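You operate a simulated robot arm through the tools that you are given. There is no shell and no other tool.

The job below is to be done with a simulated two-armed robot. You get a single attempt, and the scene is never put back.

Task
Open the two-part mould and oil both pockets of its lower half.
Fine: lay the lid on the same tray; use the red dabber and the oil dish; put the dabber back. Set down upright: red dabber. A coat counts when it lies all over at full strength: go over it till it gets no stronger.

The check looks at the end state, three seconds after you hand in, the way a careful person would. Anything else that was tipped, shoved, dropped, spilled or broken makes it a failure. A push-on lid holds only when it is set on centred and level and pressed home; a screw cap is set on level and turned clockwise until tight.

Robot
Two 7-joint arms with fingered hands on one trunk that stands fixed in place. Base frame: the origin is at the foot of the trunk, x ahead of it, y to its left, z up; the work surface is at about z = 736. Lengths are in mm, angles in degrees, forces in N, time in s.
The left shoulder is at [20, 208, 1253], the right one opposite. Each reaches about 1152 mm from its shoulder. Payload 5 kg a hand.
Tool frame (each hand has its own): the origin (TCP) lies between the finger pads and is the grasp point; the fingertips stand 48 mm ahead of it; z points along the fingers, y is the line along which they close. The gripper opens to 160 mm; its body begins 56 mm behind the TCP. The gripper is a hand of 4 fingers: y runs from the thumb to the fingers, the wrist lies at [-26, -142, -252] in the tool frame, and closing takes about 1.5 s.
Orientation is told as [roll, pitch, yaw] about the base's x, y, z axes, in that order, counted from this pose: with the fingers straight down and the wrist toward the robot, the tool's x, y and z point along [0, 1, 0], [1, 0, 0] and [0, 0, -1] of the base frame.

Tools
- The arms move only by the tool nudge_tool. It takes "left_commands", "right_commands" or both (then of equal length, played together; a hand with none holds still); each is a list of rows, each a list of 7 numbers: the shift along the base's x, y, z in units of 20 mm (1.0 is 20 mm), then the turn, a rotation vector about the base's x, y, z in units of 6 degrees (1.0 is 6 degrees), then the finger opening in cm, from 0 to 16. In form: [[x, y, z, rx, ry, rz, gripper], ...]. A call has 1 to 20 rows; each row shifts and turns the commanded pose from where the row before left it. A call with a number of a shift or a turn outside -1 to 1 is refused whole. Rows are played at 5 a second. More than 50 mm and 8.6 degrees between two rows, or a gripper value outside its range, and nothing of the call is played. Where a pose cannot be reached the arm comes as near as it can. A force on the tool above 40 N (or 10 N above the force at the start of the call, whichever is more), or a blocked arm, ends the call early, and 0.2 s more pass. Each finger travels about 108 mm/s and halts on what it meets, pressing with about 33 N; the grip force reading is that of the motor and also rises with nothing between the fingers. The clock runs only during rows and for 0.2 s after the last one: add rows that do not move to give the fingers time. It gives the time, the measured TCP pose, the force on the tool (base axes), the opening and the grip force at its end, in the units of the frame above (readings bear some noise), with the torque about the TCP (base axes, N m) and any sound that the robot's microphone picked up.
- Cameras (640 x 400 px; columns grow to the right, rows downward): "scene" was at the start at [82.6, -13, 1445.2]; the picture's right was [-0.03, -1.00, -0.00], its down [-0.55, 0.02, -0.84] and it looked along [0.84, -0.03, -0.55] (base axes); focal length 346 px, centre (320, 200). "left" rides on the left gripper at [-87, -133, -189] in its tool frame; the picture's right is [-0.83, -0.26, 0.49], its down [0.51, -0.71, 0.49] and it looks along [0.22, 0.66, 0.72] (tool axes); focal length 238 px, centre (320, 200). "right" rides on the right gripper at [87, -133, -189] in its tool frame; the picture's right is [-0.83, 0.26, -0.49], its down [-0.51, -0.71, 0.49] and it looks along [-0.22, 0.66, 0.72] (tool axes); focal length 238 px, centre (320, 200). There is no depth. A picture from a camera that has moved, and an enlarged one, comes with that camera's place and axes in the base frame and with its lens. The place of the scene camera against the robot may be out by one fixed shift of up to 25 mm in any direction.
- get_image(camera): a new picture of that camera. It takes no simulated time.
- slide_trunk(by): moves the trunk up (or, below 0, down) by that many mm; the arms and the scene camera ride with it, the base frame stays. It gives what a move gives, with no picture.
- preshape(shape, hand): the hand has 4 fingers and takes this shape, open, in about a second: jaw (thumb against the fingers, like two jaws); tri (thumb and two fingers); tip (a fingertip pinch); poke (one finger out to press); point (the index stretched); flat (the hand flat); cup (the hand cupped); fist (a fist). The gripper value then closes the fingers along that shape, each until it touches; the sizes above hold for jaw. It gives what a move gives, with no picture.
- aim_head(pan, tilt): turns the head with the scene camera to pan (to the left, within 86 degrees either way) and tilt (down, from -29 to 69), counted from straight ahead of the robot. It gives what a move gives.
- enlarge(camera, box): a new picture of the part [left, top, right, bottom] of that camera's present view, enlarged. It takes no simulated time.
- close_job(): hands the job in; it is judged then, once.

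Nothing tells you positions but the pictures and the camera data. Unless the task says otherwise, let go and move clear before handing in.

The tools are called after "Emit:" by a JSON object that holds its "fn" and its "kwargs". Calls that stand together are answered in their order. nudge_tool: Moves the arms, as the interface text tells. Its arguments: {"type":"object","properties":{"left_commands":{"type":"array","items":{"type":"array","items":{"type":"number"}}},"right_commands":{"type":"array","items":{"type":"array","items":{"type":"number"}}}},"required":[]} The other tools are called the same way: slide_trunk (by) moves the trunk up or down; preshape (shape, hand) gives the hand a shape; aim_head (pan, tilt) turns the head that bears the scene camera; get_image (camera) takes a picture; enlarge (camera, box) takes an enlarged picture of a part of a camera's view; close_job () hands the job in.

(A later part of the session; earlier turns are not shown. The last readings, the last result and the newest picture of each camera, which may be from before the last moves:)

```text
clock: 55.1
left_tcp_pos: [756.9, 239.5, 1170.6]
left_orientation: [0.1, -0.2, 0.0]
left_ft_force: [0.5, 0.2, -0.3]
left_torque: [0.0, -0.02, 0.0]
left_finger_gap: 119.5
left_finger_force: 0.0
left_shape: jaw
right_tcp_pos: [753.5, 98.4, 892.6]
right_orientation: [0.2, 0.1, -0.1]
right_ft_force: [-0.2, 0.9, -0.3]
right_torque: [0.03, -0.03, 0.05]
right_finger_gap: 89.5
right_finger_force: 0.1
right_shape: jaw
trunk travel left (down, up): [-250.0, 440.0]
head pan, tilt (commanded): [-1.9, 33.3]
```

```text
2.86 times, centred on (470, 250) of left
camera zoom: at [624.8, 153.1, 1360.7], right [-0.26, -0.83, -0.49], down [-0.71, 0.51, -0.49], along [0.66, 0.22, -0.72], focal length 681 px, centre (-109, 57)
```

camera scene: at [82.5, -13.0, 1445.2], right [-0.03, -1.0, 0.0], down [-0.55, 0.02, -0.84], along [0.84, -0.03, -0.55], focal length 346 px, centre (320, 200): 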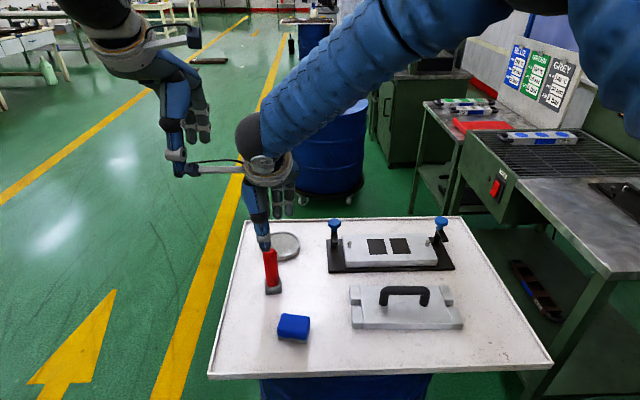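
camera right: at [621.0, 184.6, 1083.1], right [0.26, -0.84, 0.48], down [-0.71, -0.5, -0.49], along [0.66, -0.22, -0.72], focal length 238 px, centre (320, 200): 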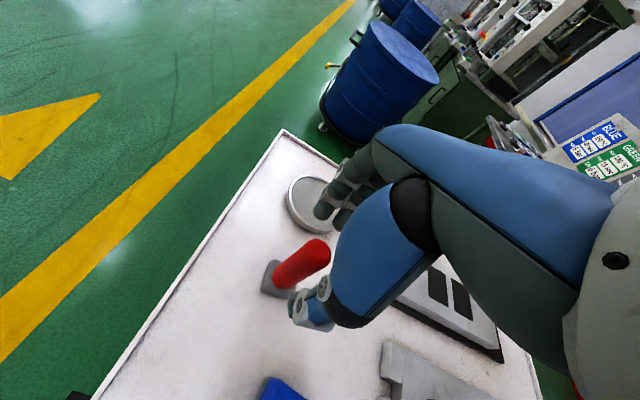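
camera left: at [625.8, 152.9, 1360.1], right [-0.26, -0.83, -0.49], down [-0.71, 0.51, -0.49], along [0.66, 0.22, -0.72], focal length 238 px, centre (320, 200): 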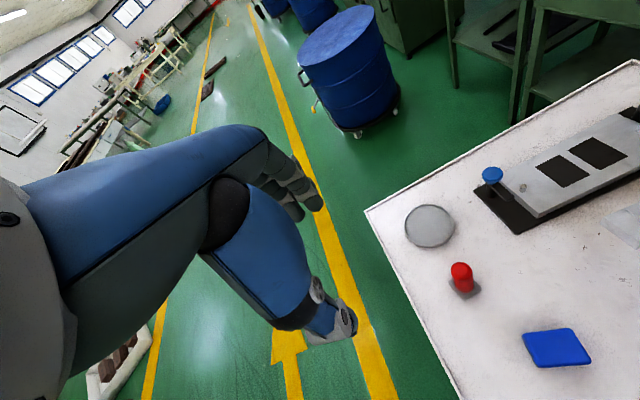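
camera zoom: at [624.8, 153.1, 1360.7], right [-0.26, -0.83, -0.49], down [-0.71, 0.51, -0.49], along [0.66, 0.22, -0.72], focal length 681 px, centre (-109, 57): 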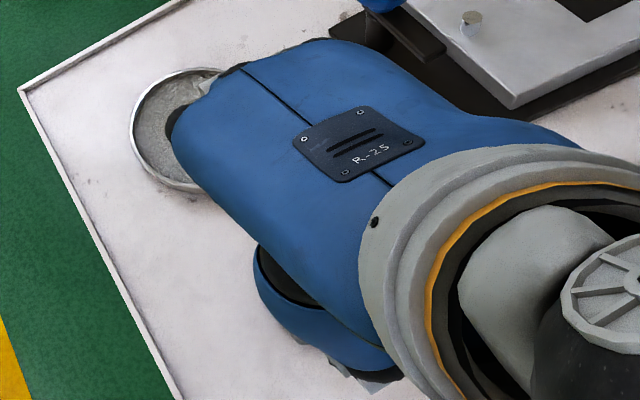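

Alignment looks right. I'll lower the rest of the way and close on the handle.

Emit:
{"fn": "nudge_tool", "kwargs": {"right_commands": [[0, 0, -0.8, 0, 0, 0, 9], [0, 0, -0.8, 0, 0, 0, 9], [0, 0, -0.8, 0, 0, 0, 9], [0, 0, -0.8, 0, 0, 0, 9], [0, 0, -0.1, 0, 0, 0, 9], [0, 0, 0, 0, 0, 0, 6], [0, 0, 0, 0, 0, 0, 5], [0, 0, 0, 0, 0, 0, 5]]}}

Emit:
{"fn": "enlarge", "kwargs": {"camera": "scene", "box": [220, 190, 340, 310]}}

Emit:
{"fn": "enlarge", "kwargs": {"camera": "right", "box": [240, 160, 400, 340]}}

```text
clock: 57.0
left_tcp_pos: [757.4, 239.2, 1170.7]
left_orientation: [0.1, -0.1, -0.1]
left_ft_force: [0.9, 0.9, -0.4]
left_torque: [-0.05, -0.02, -0.02]
left_finger_gap: 119.7
left_finger_force: 0.0
left_shape: jaw
right_tcp_pos: [752.8, 98.1, 825.6]
right_orientation: [0.3, 0.1, -0.1]
right_ft_force: [0.3, -0.6, -0.3]
right_torque: [0.0, 0.0, -0.02]
right_finger_gap: 50.6
right_finger_force: 0.1
right_shape: jaw
trunk travel left (down, up): [-250.0, 440.0]
head pan, tilt (commanded): [-1.9, 33.3]
```

```text
3.33 times, centred on (280, 250) of scene
camera zoom: at [82.8, -12.7, 1445.2], right [-0.03, -1.0, 0.0], down [-0.55, 0.02, -0.84], along [0.84, -0.03, -0.55], focal length 1155 px, centre (453, 33)
```

zoom: 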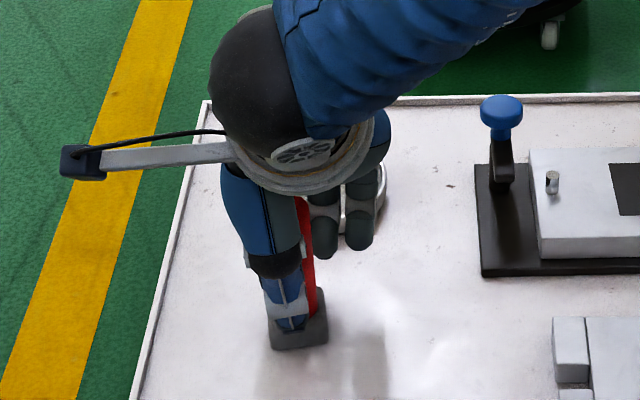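

```text
2.22 times, centred on (320, 250) of right
camera zoom: at [621.2, 184.5, 1016.2], right [0.26, -0.84, 0.48], down [-0.71, -0.5, -0.49], along [0.66, -0.22, -0.72], focal length 530 px, centre (320, 89)
```

zoom: 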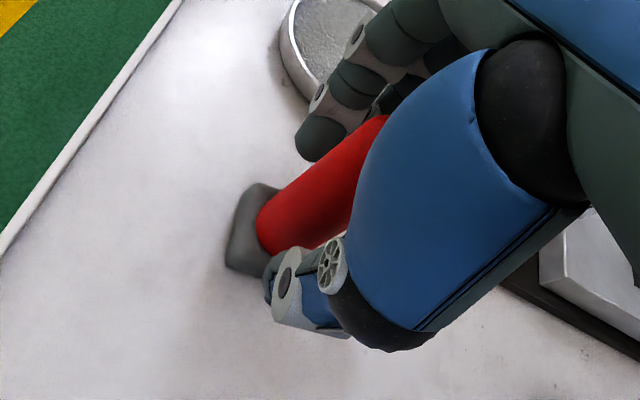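

The handle sits between the thumb and the first fingers. I'll close gently.

Emit:
{"fn": "nudge_tool", "kwargs": {"right_commands": [[0, 0, 0, 0, 0, 0, 4], [0, 0, 0, 0, 0, 0, 3], [0, 0, 0, 0, 0, 0, 2.5], [0, 0, 0, 0, 0, 0, 2], [0, 0, 0, 0, 0, 0, 2]]}}

Emit:
{"fn": "enlarge", "kwargs": {"camera": "scene", "box": [220, 190, 340, 310]}}

Emit:
{"fn": "enlarge", "kwargs": {"camera": "right", "box": [240, 160, 400, 340]}}

```text
clock: 58.1
left_tcp_pos: [756.5, 240.5, 1170.9]
left_orientation: [0.1, -0.1, 0.0]
left_ft_force: [-0.2, 0.0, 0.2]
left_torque: [-0.01, -0.02, -0.02]
left_finger_gap: 119.6
left_finger_force: 0.0
left_shape: jaw
right_tcp_pos: [752.2, 97.9, 826.2]
right_orientation: [0.2, 0.0, 0.0]
right_ft_force: [-1.4, 0.1, 1.4]
right_torque: [0.0, 0.07, -0.04]
right_finger_gap: 22.7
right_finger_force: 33.0
right_shape: jaw
trunk travel left (down, up): [-250.0, 440.0]
head pan, tilt (commanded): [-1.9, 33.3]
```

```text
3.33 times, centred on (280, 250) of scene
camera zoom: at [82.5, -12.7, 1445.2], right [-0.03, -1.0, 0.0], down [-0.55, 0.02, -0.84], along [0.84, -0.03, -0.55], focal length 1155 px, centre (453, 33)
```

zoom: 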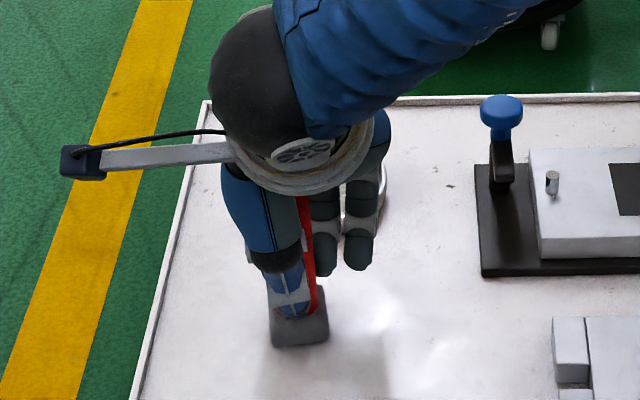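

```text
2.22 times, centred on (320, 250) of right
camera zoom: at [621.0, 184.5, 1016.4], right [0.26, -0.84, 0.48], down [-0.71, -0.5, -0.49], along [0.66, -0.22, -0.72], focal length 530 px, centre (320, 89)
```

zoom: 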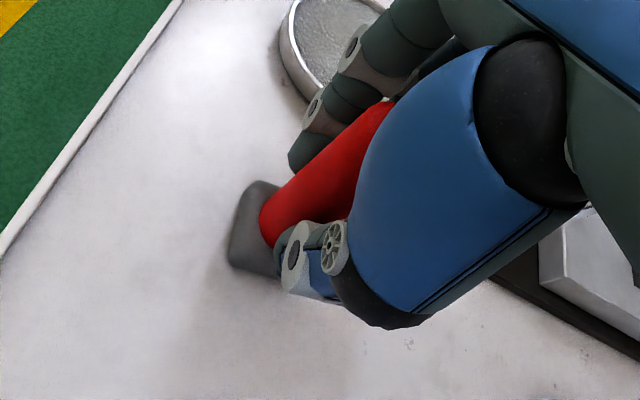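

Gripped with 33 N. I'll lift it a few centimetres and check that it hangs straight.

Emit:
{"fn": "nudge_tool", "kwargs": {"right_commands": [[0, 0, 0.3, 0, 0, 0, 1.5], [0, 0, 0.6, 0, 0, 0, 1.5], [0, 0, 0.8, 0, 0, 0, 1.5], [0, 0, 0.8, 0, 0, 0, 1.5], [0, 0, 0.8, 0, 0, 0, 1.5], [0, 0, 0.7, 0, 0, 0, 1.5], [0, 0, 0, 0, 0, 0, 1.5]]}}

Emit:
{"fn": "enlarge", "kwargs": {"camera": "scene", "box": [220, 170, 340, 310]}}

Emit:
{"fn": "enlarge", "kwargs": {"camera": "right", "box": [240, 160, 400, 340]}}

Emit:
{"fn": "enlarge", "kwargs": {"camera": "left", "box": [380, 160, 540, 320]}}

```text
clock: 59.8
left_tcp_pos: [757.2, 241.1, 1170.9]
left_orientation: [0.2, 0.1, 0.0]
left_ft_force: [0.0, 0.4, -0.3]
left_torque: [-0.01, 0.01, -0.01]
left_finger_gap: 119.5
left_finger_force: 0.1
left_shape: jaw
right_tcp_pos: [752.1, 99.6, 905.7]
right_orientation: [0.1, 0.1, 0.0]
right_ft_force: [0.3, 0.4, -0.6]
right_torque: [0.0, 0.02, 0.0]
right_finger_gap: 22.1
right_finger_force: 32.7
right_shape: jaw
trunk travel left (down, up): [-250.0, 440.0]
head pan, tilt (commanded): [-1.9, 33.3]
```

```text
2.86 times, centred on (280, 240) of scene
camera zoom: at [83.0, -12.7, 1445.2], right [-0.03, -1.0, 0.0], down [-0.55, 0.02, -0.84], along [0.84, -0.03, -0.55], focal length 990 px, centre (434, 86)
```

zoom: 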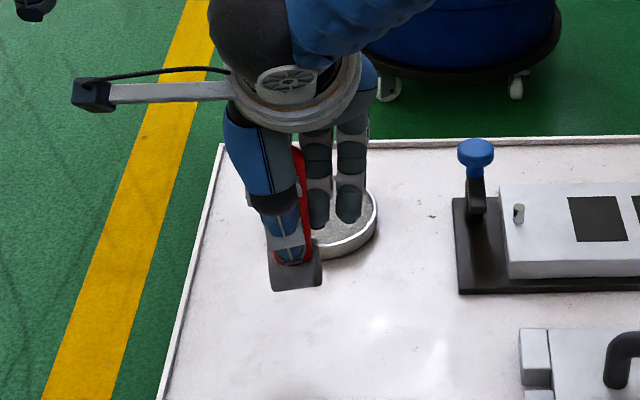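

```text
2.22 times, centred on (320, 250) of right
camera zoom: at [621.4, 184.6, 1096.3], right [0.26, -0.84, 0.48], down [-0.71, -0.5, -0.49], along [0.65, -0.22, -0.72], focal length 530 px, centre (320, 89)
```

zoom: 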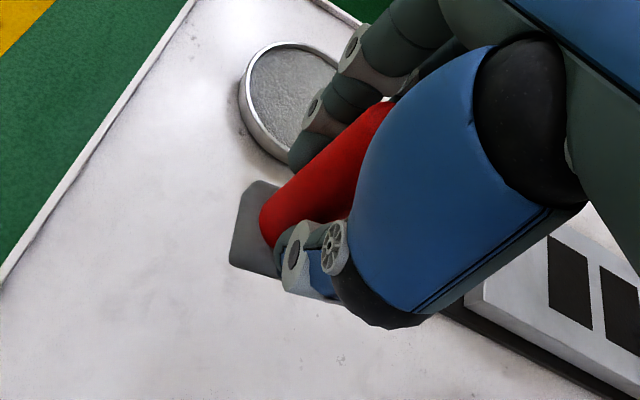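

```text
2.50 times, centred on (460, 240) of left
camera zoom: at [625.4, 153.2, 1360.3], right [-0.26, -0.83, -0.49], down [-0.71, 0.51, -0.49], along [0.66, 0.22, -0.72], focal length 596 px, centre (-30, 100)
```

zoom: 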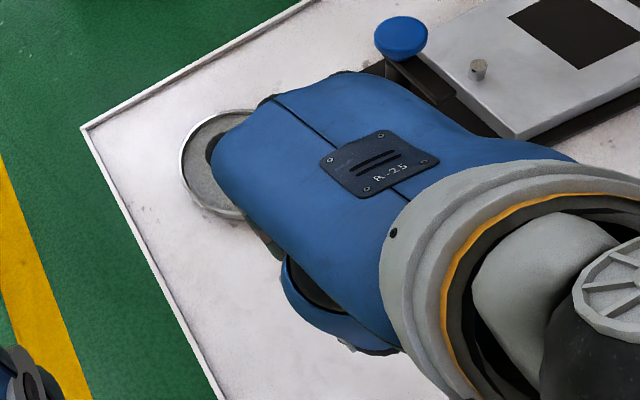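

The dabber is held firmly and upright, and its pad appears yawed about +10°. I'll carry it over the dish centre at about (912, 90) and look before dipping.

Emit:
{"fn": "nudge_tool", "kwargs": {"right_commands": [[0.5, -0.05, 0, 0, 0, 0, 1.5], [0.8, -0.05, 0, 0, 0, 0, 1.5], [0.8, -0.05, 0, 0, 0, 0, 1.5], [0.8, -0.05, 0, 0, 0, 0, 1.5], [0.8, -0.05, 0, 0, 0, 0, 1.5], [0.8, -0.05, 0, 0, 0, 0, 1.5], [0.8, -0.05, 0, 0, 0, 0, 1.5], [0.8, -0.05, 0, 0, 0, 0, 1.5], [0.8, -0.05, 0, 0, 0, 0, 1.5], [0.8, -0.05, 0, 0, 0, 0, 1.5], [0.3, 0, 0, 0, 0, 0, 1.5], [0, 0, 0, 0, 0, 0, 1.5]]}}

Emit:
{"fn": "enlarge", "kwargs": {"camera": "scene", "box": [220, 160, 340, 290]}}

Emit:
{"fn": "enlarge", "kwargs": {"camera": "right", "box": [200, 150, 400, 340]}}

Emit:
{"fn": "enlarge", "kwargs": {"camera": "left", "box": [360, 140, 540, 300]}}

```text
clock: 62.4
left_tcp_pos: [756.0, 239.4, 1171.7]
left_orientation: [0.2, 0.1, 0.0]
left_ft_force: [0.8, 0.2, 0.2]
left_torque: [0.0, -0.01, 0.01]
left_finger_gap: 119.8
left_finger_force: 0.1
left_shape: jaw
right_tcp_pos: [912.8, 87.8, 905.5]
right_orientation: [0.2, 0.1, 0.0]
right_ft_force: [-0.7, -0.2, -0.8]
right_torque: [0.0, 0.02, 0.04]
right_finger_gap: 22.1
right_finger_force: 32.8
right_shape: jaw
trunk travel left (down, up): [-250.0, 440.0]
head pan, tilt (commanded): [-1.9, 33.3]
```

```text
3.08 times, centred on (280, 225) of scene
camera zoom: at [82.9, -12.8, 1445.2], right [-0.03, -1.0, 0.0], down [-0.55, 0.02, -0.84], along [0.84, -0.03, -0.55], focal length 1066 px, centre (443, 123)
```

zoom: 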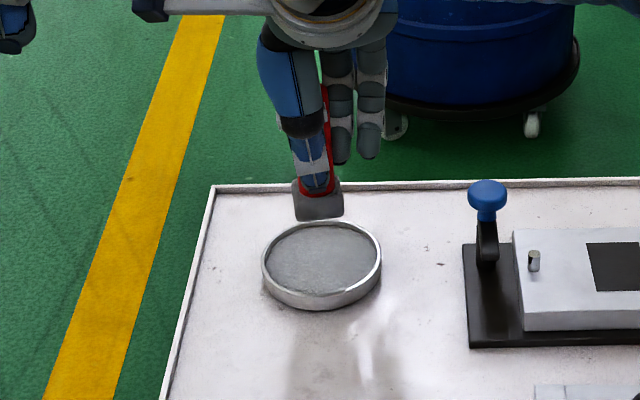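

```text
2.11 times, centred on (300, 245) of right
camera zoom: at [781.1, 174.1, 1095.8], right [0.26, -0.84, 0.48], down [-0.71, -0.5, -0.49], along [0.65, -0.22, -0.72], focal length 502 px, centre (362, 105)
```

zoom: 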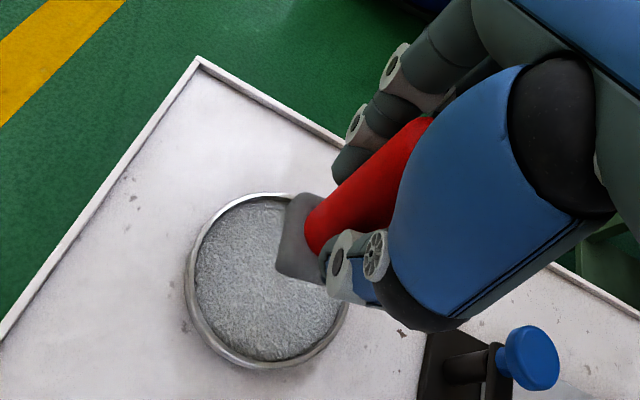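

```text
2.50 times, centred on (450, 220) of left
camera zoom: at [625.3, 153.0, 1360.4], right [-0.26, -0.83, -0.49], down [-0.71, 0.51, -0.49], along [0.66, 0.22, -0.72], focal length 596 px, centre (-5, 150)
```

zoom: 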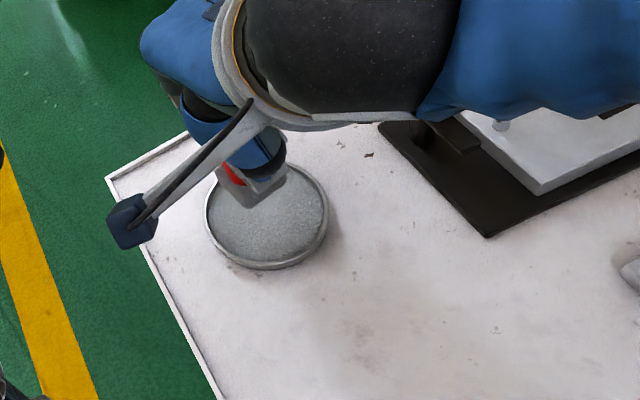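

Well centred over the dish. I'll lower the pad to just above the rim, then creep down until I feel contact.

Emit:
{"fn": "nudge_tool", "kwargs": {"right_commands": [[-0.08, 0.05, -0.5, 0, 0, 0, 1.5], [0, 0, -0.5, 0, 0, 0, 1.5], [0, 0, -0.5, 0, 0, 0, 1.5], [0, 0, -0.5, 0, 0, 0, 1.5], [0, 0, -0.4, 0, 0, 0, 1.5], [0, 0, 0, 0, 0, 0, 1.5]]}}

Emit:
{"fn": "enlarge", "kwargs": {"camera": "scene", "box": [240, 190, 330, 280]}}

Emit:
{"fn": "enlarge", "kwargs": {"camera": "right", "box": [220, 170, 340, 310]}}

```text
clock: 63.8
left_tcp_pos: [757.0, 239.9, 1170.9]
left_orientation: [0.1, 0.1, 0.0]
left_ft_force: [-0.1, 0.2, -0.3]
left_torque: [0.0, -0.04, 0.0]
left_finger_gap: 119.6
left_finger_force: 0.1
left_shape: jaw
right_tcp_pos: [911.7, 90.1, 858.4]
right_orientation: [0.1, 0.0, 0.0]
right_ft_force: [-0.2, -0.2, -1.1]
right_torque: [0.0, 0.01, 0.01]
right_finger_gap: 22.1
right_finger_force: 33.0
right_shape: jaw
trunk travel left (down, up): [-250.0, 440.0]
head pan, tilt (commanded): [-1.9, 33.3]
```

```text
4.44 times, centred on (285, 235) of scene
camera zoom: at [82.8, -12.7, 1445.2], right [-0.03, -1.0, 0.0], down [-0.55, 0.02, -0.84], along [0.84, -0.03, -0.55], focal length 1540 px, centre (476, 44)
```

zoom: 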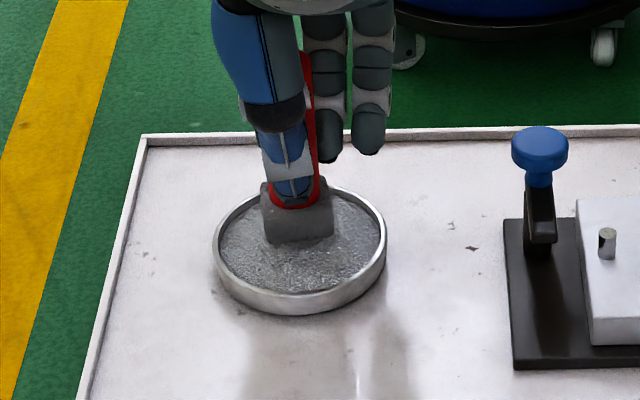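

```text
2.86 times, centred on (280, 240) of right
camera zoom: at [780.1, 175.7, 1048.7], right [0.26, -0.84, 0.48], down [-0.71, -0.5, -0.49], along [0.66, -0.22, -0.72], focal length 681 px, centre (434, 86)
```

zoom: 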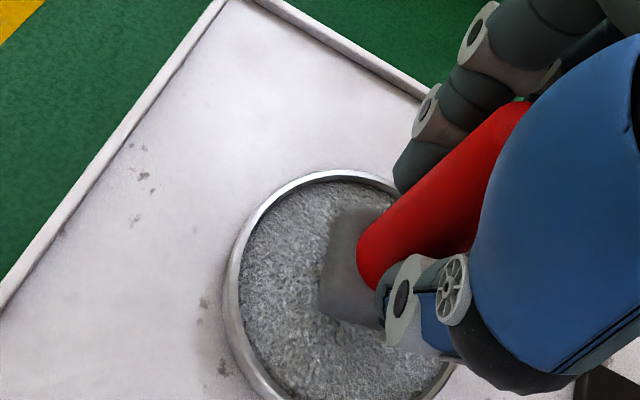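

The pad is now about 20–25 mm above the oil. I'll go down in small steps, watching the force.

Emit:
{"fn": "nudge_tool", "kwargs": {"right_commands": [[0, 0, -0.2, 0, 0, 0, 1.5], [0, 0, -0.2, 0, 0, 0, 1.5], [0, 0, -0.2, 0, 0, 0, 1.5], [0, 0, 0, 0, 0, 0, 1.5]]}}

Emit:
{"fn": "nudge_tool", "kwargs": {"right_commands": [[0, 0, -0.15, 0, 0, 0, 1.5], [0, 0, 0, 0, 0, 0, 1.5]]}}

Emit:
{"fn": "enlarge", "kwargs": {"camera": "scene", "box": [240, 190, 330, 280]}}

```text
clock: 64.8
left_tcp_pos: [756.6, 240.5, 1170.5]
left_orientation: [0.0, 0.0, 0.0]
left_ft_force: [0.8, 0.3, 1.3]
left_torque: [0.03, 0.03, -0.02]
left_finger_gap: 119.4
left_finger_force: 0.1
left_shape: jaw
right_tcp_pos: [910.2, 88.7, 846.4]
right_orientation: [0.3, 0.1, 0.0]
right_ft_force: [-0.5, -0.3, -1.8]
right_torque: [0.02, 0.01, -0.01]
right_finger_gap: 22.5
right_finger_force: 33.9
right_shape: jaw
trunk travel left (down, up): [-250.0, 440.0]
head pan, tilt (commanded): [-1.9, 33.3]
```

```text
clock: 65.3
left_tcp_pos: [757.1, 240.2, 1171.4]
left_orientation: [0.0, -0.1, 0.0]
left_ft_force: [0.5, -0.3, 0.2]
left_torque: [0.02, -0.03, -0.01]
left_finger_gap: 119.5
left_finger_force: 0.0
left_shape: jaw
right_tcp_pos: [911.6, 89.8, 843.7]
right_orientation: [0.3, 0.0, -0.1]
right_ft_force: [0.1, 0.6, -0.7]
right_torque: [0.06, 0.02, 0.0]
right_finger_gap: 22.3
right_finger_force: 32.6
right_shape: jaw
trunk travel left (down, up): [-250.0, 440.0]
head pan, tilt (commanded): [-1.9, 33.3]
```

```text
4.44 times, centred on (285, 235) of scene
camera zoom: at [82.8, -12.7, 1445.2], right [-0.03, -1.0, 0.0], down [-0.55, 0.02, -0.84], along [0.84, -0.03, -0.55], focal length 1540 px, centre (476, 44)
```

zoom: 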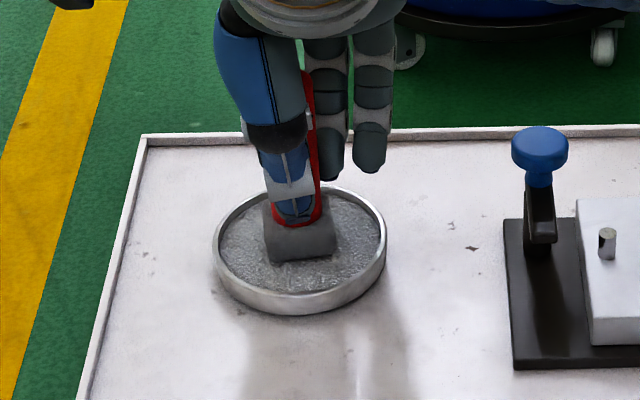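

Emit:
{"fn": "nudge_tool", "kwargs": {"right_commands": [[0, 0, -0.15, 0, 0, 0, 1.5], [0, 0, -0.1, 0, 0, 0, 1.5], [0, 0, 0, 0, 0, 0, 1.5]]}}

Emit:
{"fn": "enlarge", "kwargs": {"camera": "scene", "box": [240, 190, 330, 280]}}

Emit:
{"fn": "enlarge", "kwargs": {"camera": "right", "box": [220, 170, 340, 310]}}

```text
clock: 66.2
left_tcp_pos: [756.1, 239.7, 1172.9]
left_orientation: [0.2, -0.1, 0.1]
left_ft_force: [0.6, -0.4, -0.1]
left_torque: [-0.03, 0.01, 0.03]
left_finger_gap: 119.6
left_finger_force: 0.1
left_shape: jaw
right_tcp_pos: [910.4, 88.8, 839.8]
right_orientation: [0.1, -0.1, 0.0]
right_ft_force: [-5.9, -2.1, 19.7]
right_torque: [-0.05, -0.01, -0.04]
right_finger_gap: 23.0
right_finger_force: 32.9
right_shape: jaw
trunk travel left (down, up): [-250.0, 440.0]
head pan, tilt (commanded): [-1.9, 33.3]
```

```text
4.44 times, centred on (285, 235) of scene
camera zoom: at [80.5, -13.0, 1445.5], right [-0.03, -1.0, 0.0], down [-0.55, 0.02, -0.84], along [0.84, -0.03, -0.55], focal length 1540 px, centre (476, 44)
```

zoom: 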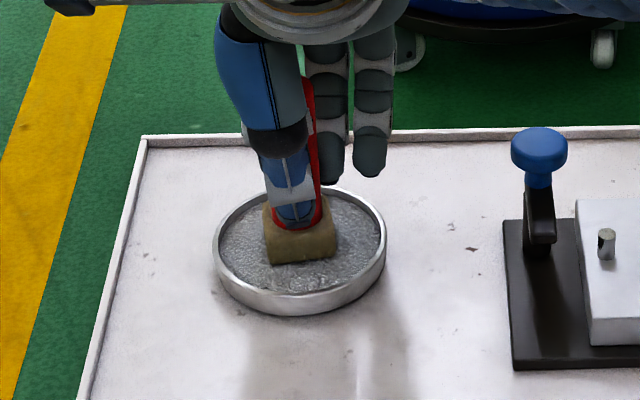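

```text
2.86 times, centred on (280, 240) of right
camera zoom: at [778.4, 175.2, 1030.9], right [0.26, -0.84, 0.48], down [-0.71, -0.5, -0.49], along [0.66, -0.22, -0.72], focal length 681 px, centre (434, 86)
```

zoom: 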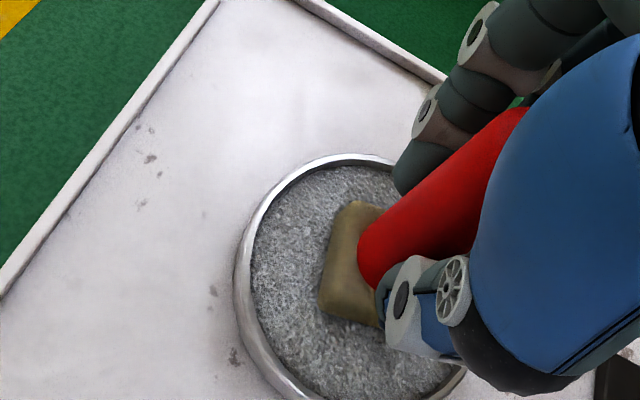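

The pad touched at about z 840 and turned amber, so it is taking up oil. I'll hold it there briefly to load it fully.

Emit:
{"fn": "nudge_tool", "kwargs": {"right_commands": [[0, 0, 0.05, 0, 0, 0, 1.5], [0, 0, 0, 0, 0, 0, 1.5], [0, 0, 0, 0, 0, 0, 1.5], [0, 0, 0, 0, 0, 0, 1.5]]}}

Emit:
{"fn": "enlarge", "kwargs": {"camera": "right", "box": [220, 170, 340, 310]}}

```text
clock: 67.2
left_tcp_pos: [755.1, 241.7, 1172.4]
left_orientation: [0.2, -0.1, 0.0]
left_ft_force: [0.2, -1.4, 0.3]
left_torque: [-0.01, -0.04, -0.02]
left_finger_gap: 119.9
left_finger_force: 0.1
left_shape: jaw
right_tcp_pos: [908.8, 88.1, 841.4]
right_orientation: [0.3, -0.1, 0.0]
right_ft_force: [-4.4, -1.6, 20.0]
right_torque: [0.01, -0.03, -0.01]
right_finger_gap: 22.9
right_finger_force: 33.1
right_shape: jaw
trunk travel left (down, up): [-250.0, 440.0]
head pan, tilt (commanded): [-1.9, 33.3]
```

```text
2.86 times, centred on (280, 240) of right
camera zoom: at [778.5, 175.2, 1030.9], right [0.26, -0.84, 0.48], down [-0.71, -0.5, -0.49], along [0.66, -0.22, -0.72], focal length 681 px, centre (434, 86)
```

zoom: 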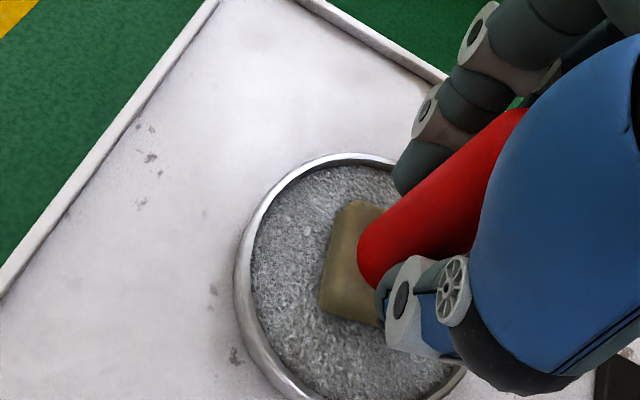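

The pad is loaded. I'll lift it high enough to clear the left knob and carry it over the left pocket.

Emit:
{"fn": "nudge_tool", "kwargs": {"right_commands": [[0, 0, 0.3, 0, 0, 0, 1.5], [0, 0, 0.7, 0, 0, 0, 1.5], [0, 0, 0.8, 0, 0, 0, 1.5], [0, 0, 0.8, 0, 0, 0, 1.5], [0, 0, 0.8, 0, 0, 0, 1.5], [0, 0, 0.8, 0, 0, 0, 1.5], [0, 0, 0.8, 0, 0, 0, 1.5], [0, 0, 0.8, 0, 0, 0, 1.5], [0, 0, 0.2, 0, 0, 0, 1.5]]}}

Emit:
{"fn": "nudge_tool", "kwargs": {"right_commands": [[-0.1, -0.5, 0, 0, 0, 0, 1.5], [-0.1, -0.8, 0, 0, 0, 0, 1.5], [-0.1, -0.9, 0, 0, 0, -0.2, 1.5], [-0.1, -0.9, 0, 0, 0, -0.2, 1.5], [-0.1, -0.9, 0, 0, 0, -0.2, 1.5], [-0.1, -0.9, 0, 0, 0, -0.2, 1.5], [-0.1, -0.9, 0, 0, 0, -0.2, 1.5], [-0.1, -0.9, 0, 0, 0, -0.2, 1.5], [-0.1, -0.9, 0, 0, 0, -0.2, 1.5], [-0.1, -0.9, 0, 0, 0, -0.2, 1.5], [-0.1, -0.9, 0, 0, 0, 0, 1.5], [-0.1, -0.9, 0, 0, 0, 0, 1.5], [-0.1, -0.9, 0, 0, 0, 0, 1.5], [-0.1, -0.9, 0, 0, 0, 0, 1.5], [-0.1, -0.9, 0, 0, 0, 0, 1.5], [-0.1, -0.8, 0, 0, 0, 0, 1.5], [-0.1, -0.4, 0, 0, 0, 0, 1.5], [0, 0, 0, 0, 0, 0, 1.5]]}}

Emit:
{"fn": "enlarge", "kwargs": {"camera": "scene", "box": [320, 150, 460, 280]}}

Emit:
{"fn": "get_image", "kwargs": {"camera": "right"}}

Emit:
{"fn": "enlarge", "kwargs": {"camera": "left", "box": [480, 80, 640, 220]}}

```text
clock: 69.2
left_tcp_pos: [757.7, 239.9, 1171.4]
left_orientation: [0.1, 0.0, 0.0]
left_ft_force: [0.3, -0.9, -0.2]
left_torque: [-0.02, 0.0, 0.0]
left_finger_gap: 119.8
left_finger_force: 0.0
left_shape: jaw
right_tcp_pos: [911.2, 89.3, 959.4]
right_orientation: [0.2, 0.0, 0.0]
right_ft_force: [-0.7, -0.5, -1.1]
right_torque: [0.0, 0.02, 0.0]
right_finger_gap: 22.5
right_finger_force: 33.0
right_shape: jaw
trunk travel left (down, up): [-250.0, 440.0]
head pan, tilt (commanded): [-1.9, 33.3]
```

```text
clock: 73.0
left_tcp_pos: [757.0, 239.9, 1171.5]
left_orientation: [0.2, 0.0, -0.1]
left_ft_force: [-0.6, -0.3, 0.0]
left_torque: [0.0, 0.06, -0.03]
left_finger_gap: 119.7
left_finger_force: 0.0
left_shape: jaw
right_tcp_pos: [877.5, -193.9, 960.1]
right_orientation: [0.3, 0.2, -9.5]
right_ft_force: [0.7, 0.5, -1.1]
right_torque: [0.01, 0.0, 0.0]
right_finger_gap: 22.4
right_finger_force: 32.6
right_shape: jaw
trunk travel left (down, up): [-250.0, 440.0]
head pan, tilt (commanded): [-1.9, 33.3]
```

```text
3.08 times, centred on (390, 215) of scene
camera zoom: at [82.9, -12.8, 1445.2], right [-0.03, -1.0, 0.0], down [-0.55, 0.02, -0.84], along [0.84, -0.03, -0.55], focal length 1066 px, centre (105, 154)
```

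zoom: 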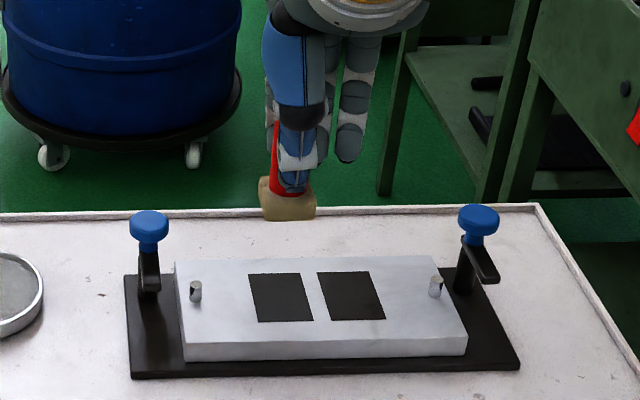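

```text
taken
camera right: at [762.1, -87.7, 1149.3], right [0.12, -0.87, 0.48], down [-0.78, -0.38, -0.49], along [0.61, -0.32, -0.72], focal length 238 px, centre (320, 200)
```

right: 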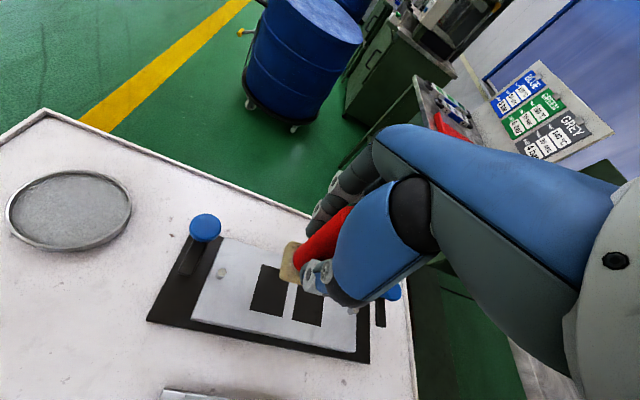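

```text
2.86 times, centred on (560, 150) of left
camera zoom: at [625.4, 153.1, 1360.4], right [-0.26, -0.83, -0.49], down [-0.71, 0.51, -0.49], along [0.66, 0.22, -0.72], focal length 681 px, centre (-366, 343)
```

zoom: 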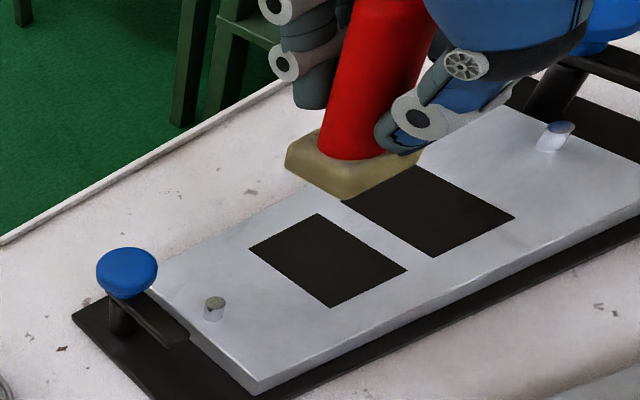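

The amber pad is above the left pocket. I'll zoom in to measure the pad's alignment against the pockets.

Emit:
{"fn": "enlarge", "kwargs": {"camera": "right", "box": [230, 200, 350, 340]}}

Emit:
{"fn": "enlarge", "kwargs": {"camera": "left", "box": [540, 100, 620, 160]}}

Emit:
{"fn": "enlarge", "kwargs": {"camera": "scene", "box": [350, 190, 430, 260]}}

```text
2.86 times, centred on (290, 270) of right
camera zoom: at [762.1, -87.7, 1149.3], right [0.12, -0.87, 0.48], down [-0.78, -0.38, -0.49], along [0.61, -0.32, -0.72], focal length 681 px, centre (406, 0)
```

zoom: 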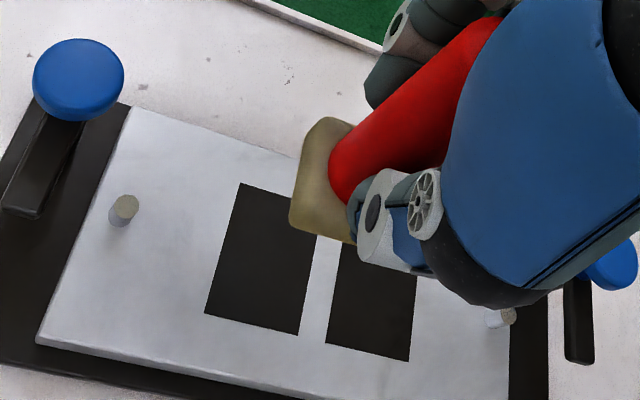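

```text
6.67 times, centred on (580, 130) of left
camera zoom: at [625.4, 153.1, 1360.4], right [-0.26, -0.83, -0.49], down [-0.71, 0.51, -0.49], along [0.66, 0.22, -0.72], focal length 1589 px, centre (-1413, 667)
```

zoom: 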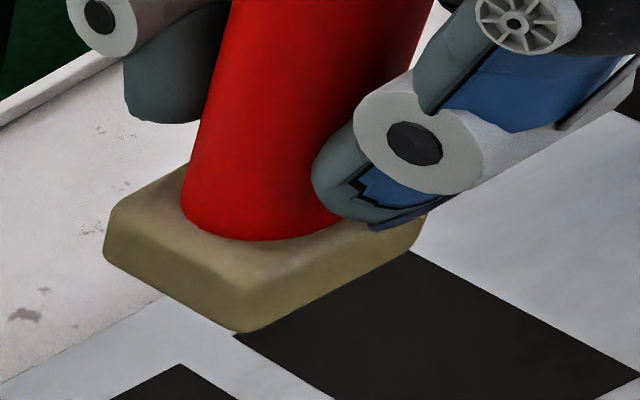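

```text
5.71 times, centred on (390, 225) of scene
camera zoom: at [82.9, -12.8, 1445.2], right [-0.03, -1.0, 0.0], down [-0.55, 0.02, -0.84], along [0.84, -0.03, -0.55], focal length 1980 px, centre (-80, 57)
```

zoom: 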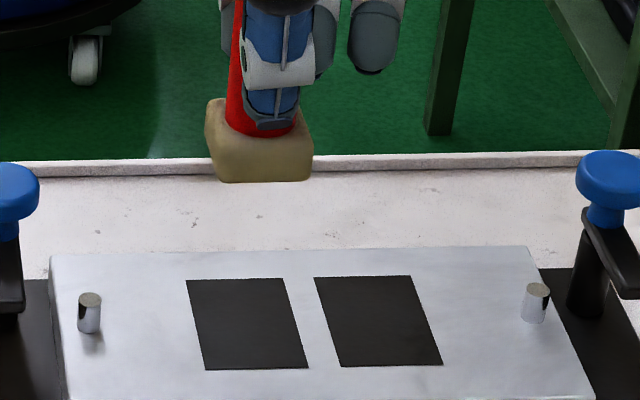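

Combining the three views, the pad needs a shift of about (−7, −1.5) mm to centre over the left pocket. I'll apply that and lower to about 15 mm above it for a check.

Emit:
{"fn": "nudge_tool", "kwargs": {"right_commands": [[-0.2, -0.05, -0.6, 0, 0, -0.2, 1.5], [-0.15, -0.03, -0.8, 0, 0, -0.2, 1.5], [0, 0, -0.8, 0, 0, 0, 1.5], [0, 0, -0.8, 0, 0, 0, 1.5], [0, 0, -0.8, 0, 0, 0, 1.5], [0, 0, -0.4, 0, 0, 0, 1.5], [0, 0, 0, 0, 0, 0, 1.5]]}}

Emit:
{"fn": "enlarge", "kwargs": {"camera": "right", "box": [230, 180, 350, 320]}}

Emit:
{"fn": "enlarge", "kwargs": {"camera": "left", "box": [510, 110, 630, 200]}}

Emit:
{"fn": "enlarge", "kwargs": {"camera": "scene", "box": [350, 200, 430, 270]}}

```text
clock: 74.5
left_tcp_pos: [757.9, 240.0, 1172.2]
left_orientation: [0.1, 0.0, 0.0]
left_ft_force: [-0.5, 0.2, 0.0]
left_torque: [-0.02, -0.04, 0.01]
left_finger_gap: 119.4
left_finger_force: 0.1
left_shape: jaw
right_tcp_pos: [869.1, -196.2, 875.4]
right_orientation: [0.3, 0.0, -12.0]
right_ft_force: [-0.2, -0.7, -1.4]
right_torque: [0.01, 0.03, 0.0]
right_finger_gap: 22.7
right_finger_force: 33.5
right_shape: jaw
trunk travel left (down, up): [-250.0, 440.0]
head pan, tilt (commanded): [-1.9, 33.3]
```

```text
2.86 times, centred on (290, 250) of right
camera zoom: at [759.6, -84.6, 1065.2], right [0.08, -0.87, 0.48], down [-0.8, -0.35, -0.49], along [0.6, -0.35, -0.72], focal length 681 px, centre (406, 57)
```

zoom: 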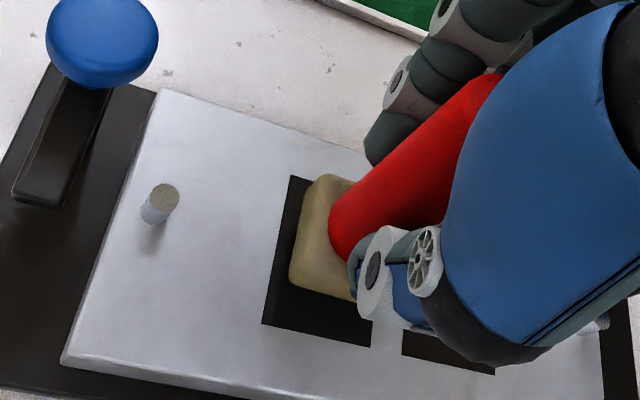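

```text
4.44 times, centred on (570, 155) of left
camera zoom: at [625.2, 153.0, 1360.5], right [-0.26, -0.83, -0.49], down [-0.71, 0.51, -0.49], along [0.66, 0.22, -0.72], focal length 1059 px, centre (-791, 400)
```

zoom: 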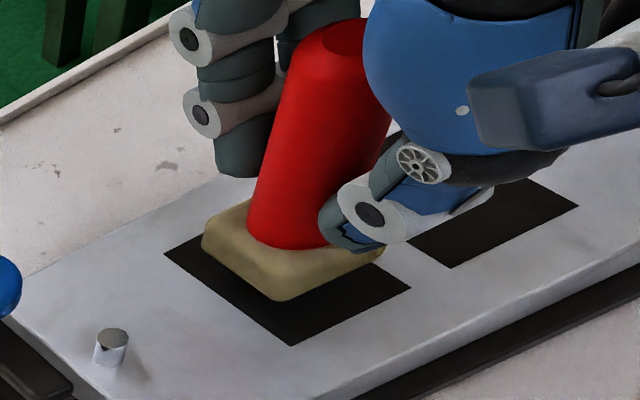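

```text
5.71 times, centred on (390, 235) of scene
camera zoom: at [82.7, -12.9, 1445.2], right [-0.03, -1.0, 0.0], down [-0.55, 0.02, -0.84], along [0.84, -0.03, -0.55], focal length 1980 px, centre (-80, 0)
```

zoom: 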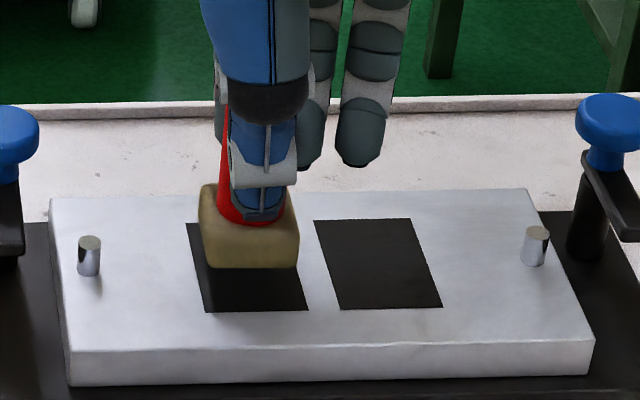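

The pad is well centred over the left pocket and square to it. I'll lower gently to make the first contact.

Emit:
{"fn": "nudge_tool", "kwargs": {"right_commands": [[-0.1, -0.02, -0.3, 0, 0, 0, 1.5], [0, 0, -0.3, 0, 0, 0, 1.5], [0, 0, -0.1, 0, 0, 0, 1.5], [0, 0, 0, 0, 0, 0, 1.5]]}}

Emit:
{"fn": "nudge_tool", "kwargs": {"right_commands": [[0, 0, -0.1, 0, 0, 0, 1.5], [0, 0, 0, 0, 0, 0, 1.5]]}}

Emit:
{"fn": "enlarge", "kwargs": {"camera": "scene", "box": [350, 200, 430, 270]}}

```text
clock: 75.5
left_tcp_pos: [757.2, 240.1, 1171.9]
left_orientation: [0.1, 0.1, 0.1]
left_ft_force: [0.3, 0.9, -0.3]
left_torque: [-0.01, 0.02, 0.05]
left_finger_gap: 119.3
left_finger_force: 0.0
left_shape: jaw
right_tcp_pos: [868.8, -196.8, 860.5]
right_orientation: [0.2, 0.0, -12.1]
right_ft_force: [0.6, -0.2, -1.2]
right_torque: [0.04, -0.02, -0.01]
right_finger_gap: 22.2
right_finger_force: 33.0
right_shape: jaw
trunk travel left (down, up): [-250.0, 440.0]
head pan, tilt (commanded): [-1.9, 33.3]
```

```text
clock: 76.2
left_tcp_pos: [756.1, 239.0, 1171.6]
left_orientation: [0.1, -0.1, 0.0]
left_ft_force: [0.4, -0.4, 0.1]
left_torque: [0.02, 0.0, 0.0]
left_finger_gap: 119.5
left_finger_force: 0.1
left_shape: jaw
right_tcp_pos: [868.9, -197.4, 859.8]
right_orientation: [0.3, 0.1, -12.0]
right_ft_force: [-1.5, -0.1, 6.8]
right_torque: [-0.03, -0.06, 0.0]
right_finger_gap: 22.7
right_finger_force: 33.0
right_shape: jaw
trunk travel left (down, up): [-250.0, 440.0]
head pan, tilt (commanded): [-1.9, 33.3]
```

```text
5.71 times, centred on (390, 235) of scene
camera zoom: at [81.9, -12.8, 1445.3], right [-0.03, -1.0, 0.0], down [-0.55, 0.02, -0.84], along [0.84, -0.03, -0.55], focal length 1980 px, centre (-80, 0)
```

zoom: 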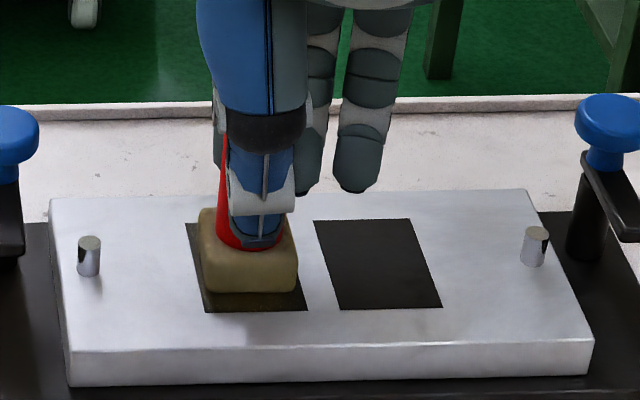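

Contact at about 8 N; the pocket floor is essentially flush with the top face. I'll wipe slowly toward the front and then the back of the pocket.

Emit:
{"fn": "nudge_tool", "kwargs": {"right_commands": [[-0.15, 0, 0, 0, 0, 0, 1.5], [-0.15, 0, 0, 0, 0, 0, 1.5], [-0.15, 0, 0, 0, 0, 0, 1.5], [-0.1, 0, 0, 0, 0, 0, 1.5], [0, 0, 0, 0, 0, 0, 1.5]]}}

Emit:
{"fn": "enlarge", "kwargs": {"camera": "scene", "box": [350, 200, 430, 270]}}

Emit:
{"fn": "enlarge", "kwargs": {"camera": "left", "box": [510, 110, 630, 200]}}

```text
clock: 77.3
left_tcp_pos: [757.0, 240.2, 1170.8]
left_orientation: [0.1, -0.1, 0.1]
left_ft_force: [-0.4, -0.1, 0.4]
left_torque: [-0.03, 0.02, -0.05]
left_finger_gap: 119.5
left_finger_force: 0.0
left_shape: jaw
right_tcp_pos: [857.6, -197.1, 860.5]
right_orientation: [0.2, 0.0, -12.0]
right_ft_force: [5.3, 0.5, 4.8]
right_torque: [-0.01, -0.59, 0.0]
right_finger_gap: 22.7
right_finger_force: 32.8
right_shape: jaw
trunk travel left (down, up): [-250.0, 440.0]
head pan, tilt (commanded): [-1.9, 33.3]
```

```text
5.71 times, centred on (390, 235) of scene
camera zoom: at [82.6, -12.8, 1445.2], right [-0.03, -1.0, 0.0], down [-0.55, 0.02, -0.84], along [0.84, -0.03, -0.55], focal length 1980 px, centre (-80, 0)
```

zoom: 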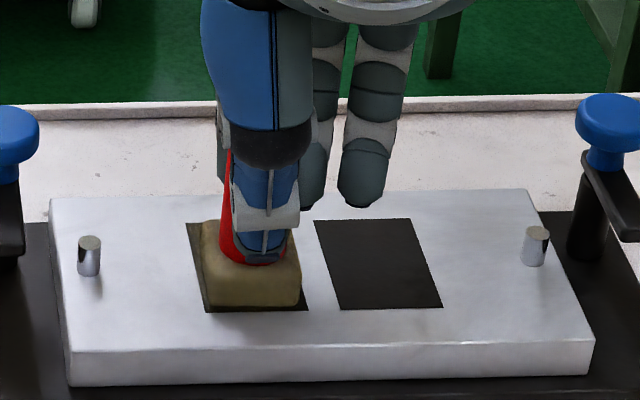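

```text
4.44 times, centred on (570, 155) of left
camera zoom: at [625.1, 153.1, 1360.6], right [-0.26, -0.83, -0.49], down [-0.71, 0.51, -0.49], along [0.66, 0.22, -0.72], focal length 1059 px, centre (-791, 400)
```

zoom: 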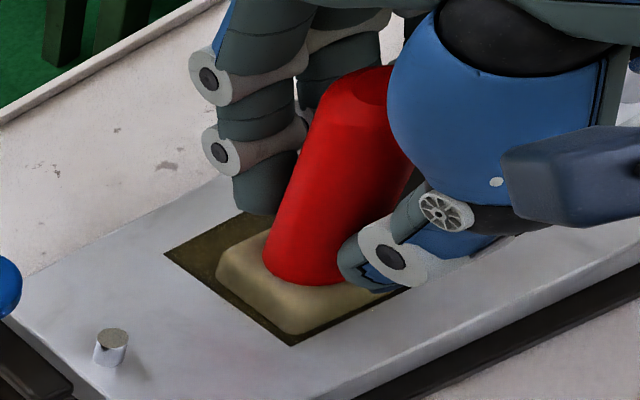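

The coat is showing as an amber sheen behind the pad. I'll make a slow raster over the whole pocket with slight side offsets.

Emit:
{"fn": "nudge_tool", "kwargs": {"right_commands": [[-0.125, 0, -0.05, 0, 0, 0, 1.5], [0, 0.12, 0, 0, 0, 0, 1.5], [0.2, 0, 0, 0, 0, 0, 1.5], [0.2, 0, 0, 0, 0, 0, 1.5], [0.2, 0, 0, 0, 0, 0, 1.5], [0.2, 0, 0, 0, 0, 0, 1.5], [0.2, 0, 0, 0, 0, 0, 1.5], [0.2, 0, 0, 0, 0, 0, 1.5], [0, -0.14, 0, 0, 0, 0, 1.5], [0, -0.14, 0, 0, 0, 0, 1.5], [-0.2, 0, 0, 0, 0, 0, 1.5], [-0.2, 0, 0, 0, 0, 0, 1.5], [-0.2, 0, 0, 0, 0, 0, 1.5], [-0.2, 0, 0, 0, 0, 0, 1.5], [-0.2, 0, 0, 0, 0, 0, 1.5], [-0.2, 0, 0, 0, 0, 0, 1.5], [0, 0, 0, 0, 0, 0, 1.5]]}}

Emit:
{"fn": "enlarge", "kwargs": {"camera": "scene", "box": [350, 200, 430, 270]}}

Emit:
{"fn": "enlarge", "kwargs": {"camera": "left", "box": [510, 110, 630, 200]}}

```text
clock: 81.0
left_tcp_pos: [756.4, 239.1, 1171.3]
left_orientation: [0.1, -0.1, 0.0]
left_ft_force: [-0.5, 0.7, 0.1]
left_torque: [0.0, -0.03, 0.03]
left_finger_gap: 119.5
left_finger_force: 0.0
left_shape: jaw
right_tcp_pos: [854.9, -201.2, 858.9]
right_orientation: [0.1, 0.1, -12.1]
right_ft_force: [9.1, -3.2, 12.7]
right_torque: [-0.19, -0.7, 0.0]
right_finger_gap: 22.9
right_finger_force: 33.4
right_shape: jaw
trunk travel left (down, up): [-250.0, 440.0]
head pan, tilt (commanded): [-1.9, 33.3]
```

```text
5.71 times, centred on (390, 235) of scene
camera zoom: at [82.3, -13.0, 1445.3], right [-0.03, -1.0, 0.0], down [-0.55, 0.02, -0.84], along [0.84, -0.03, -0.55], focal length 1980 px, centre (-80, 0)
```

zoom: 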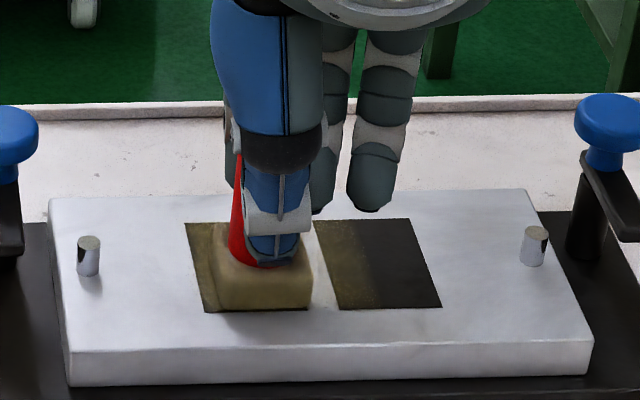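

```text
4.44 times, centred on (570, 155) of left
camera zoom: at [624.8, 152.7, 1360.7], right [-0.26, -0.83, -0.49], down [-0.71, 0.51, -0.49], along [0.66, 0.22, -0.72], focal length 1059 px, centre (-791, 400)
```

zoom: 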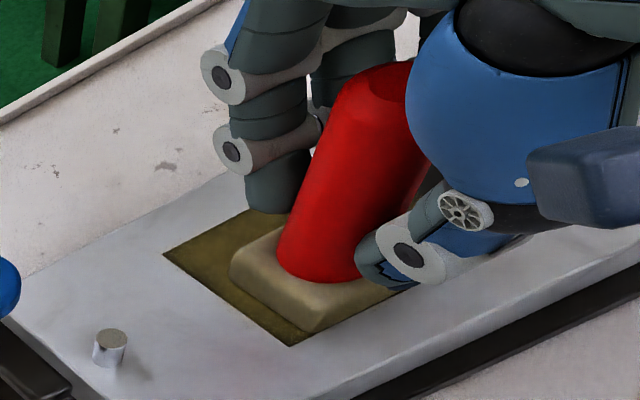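

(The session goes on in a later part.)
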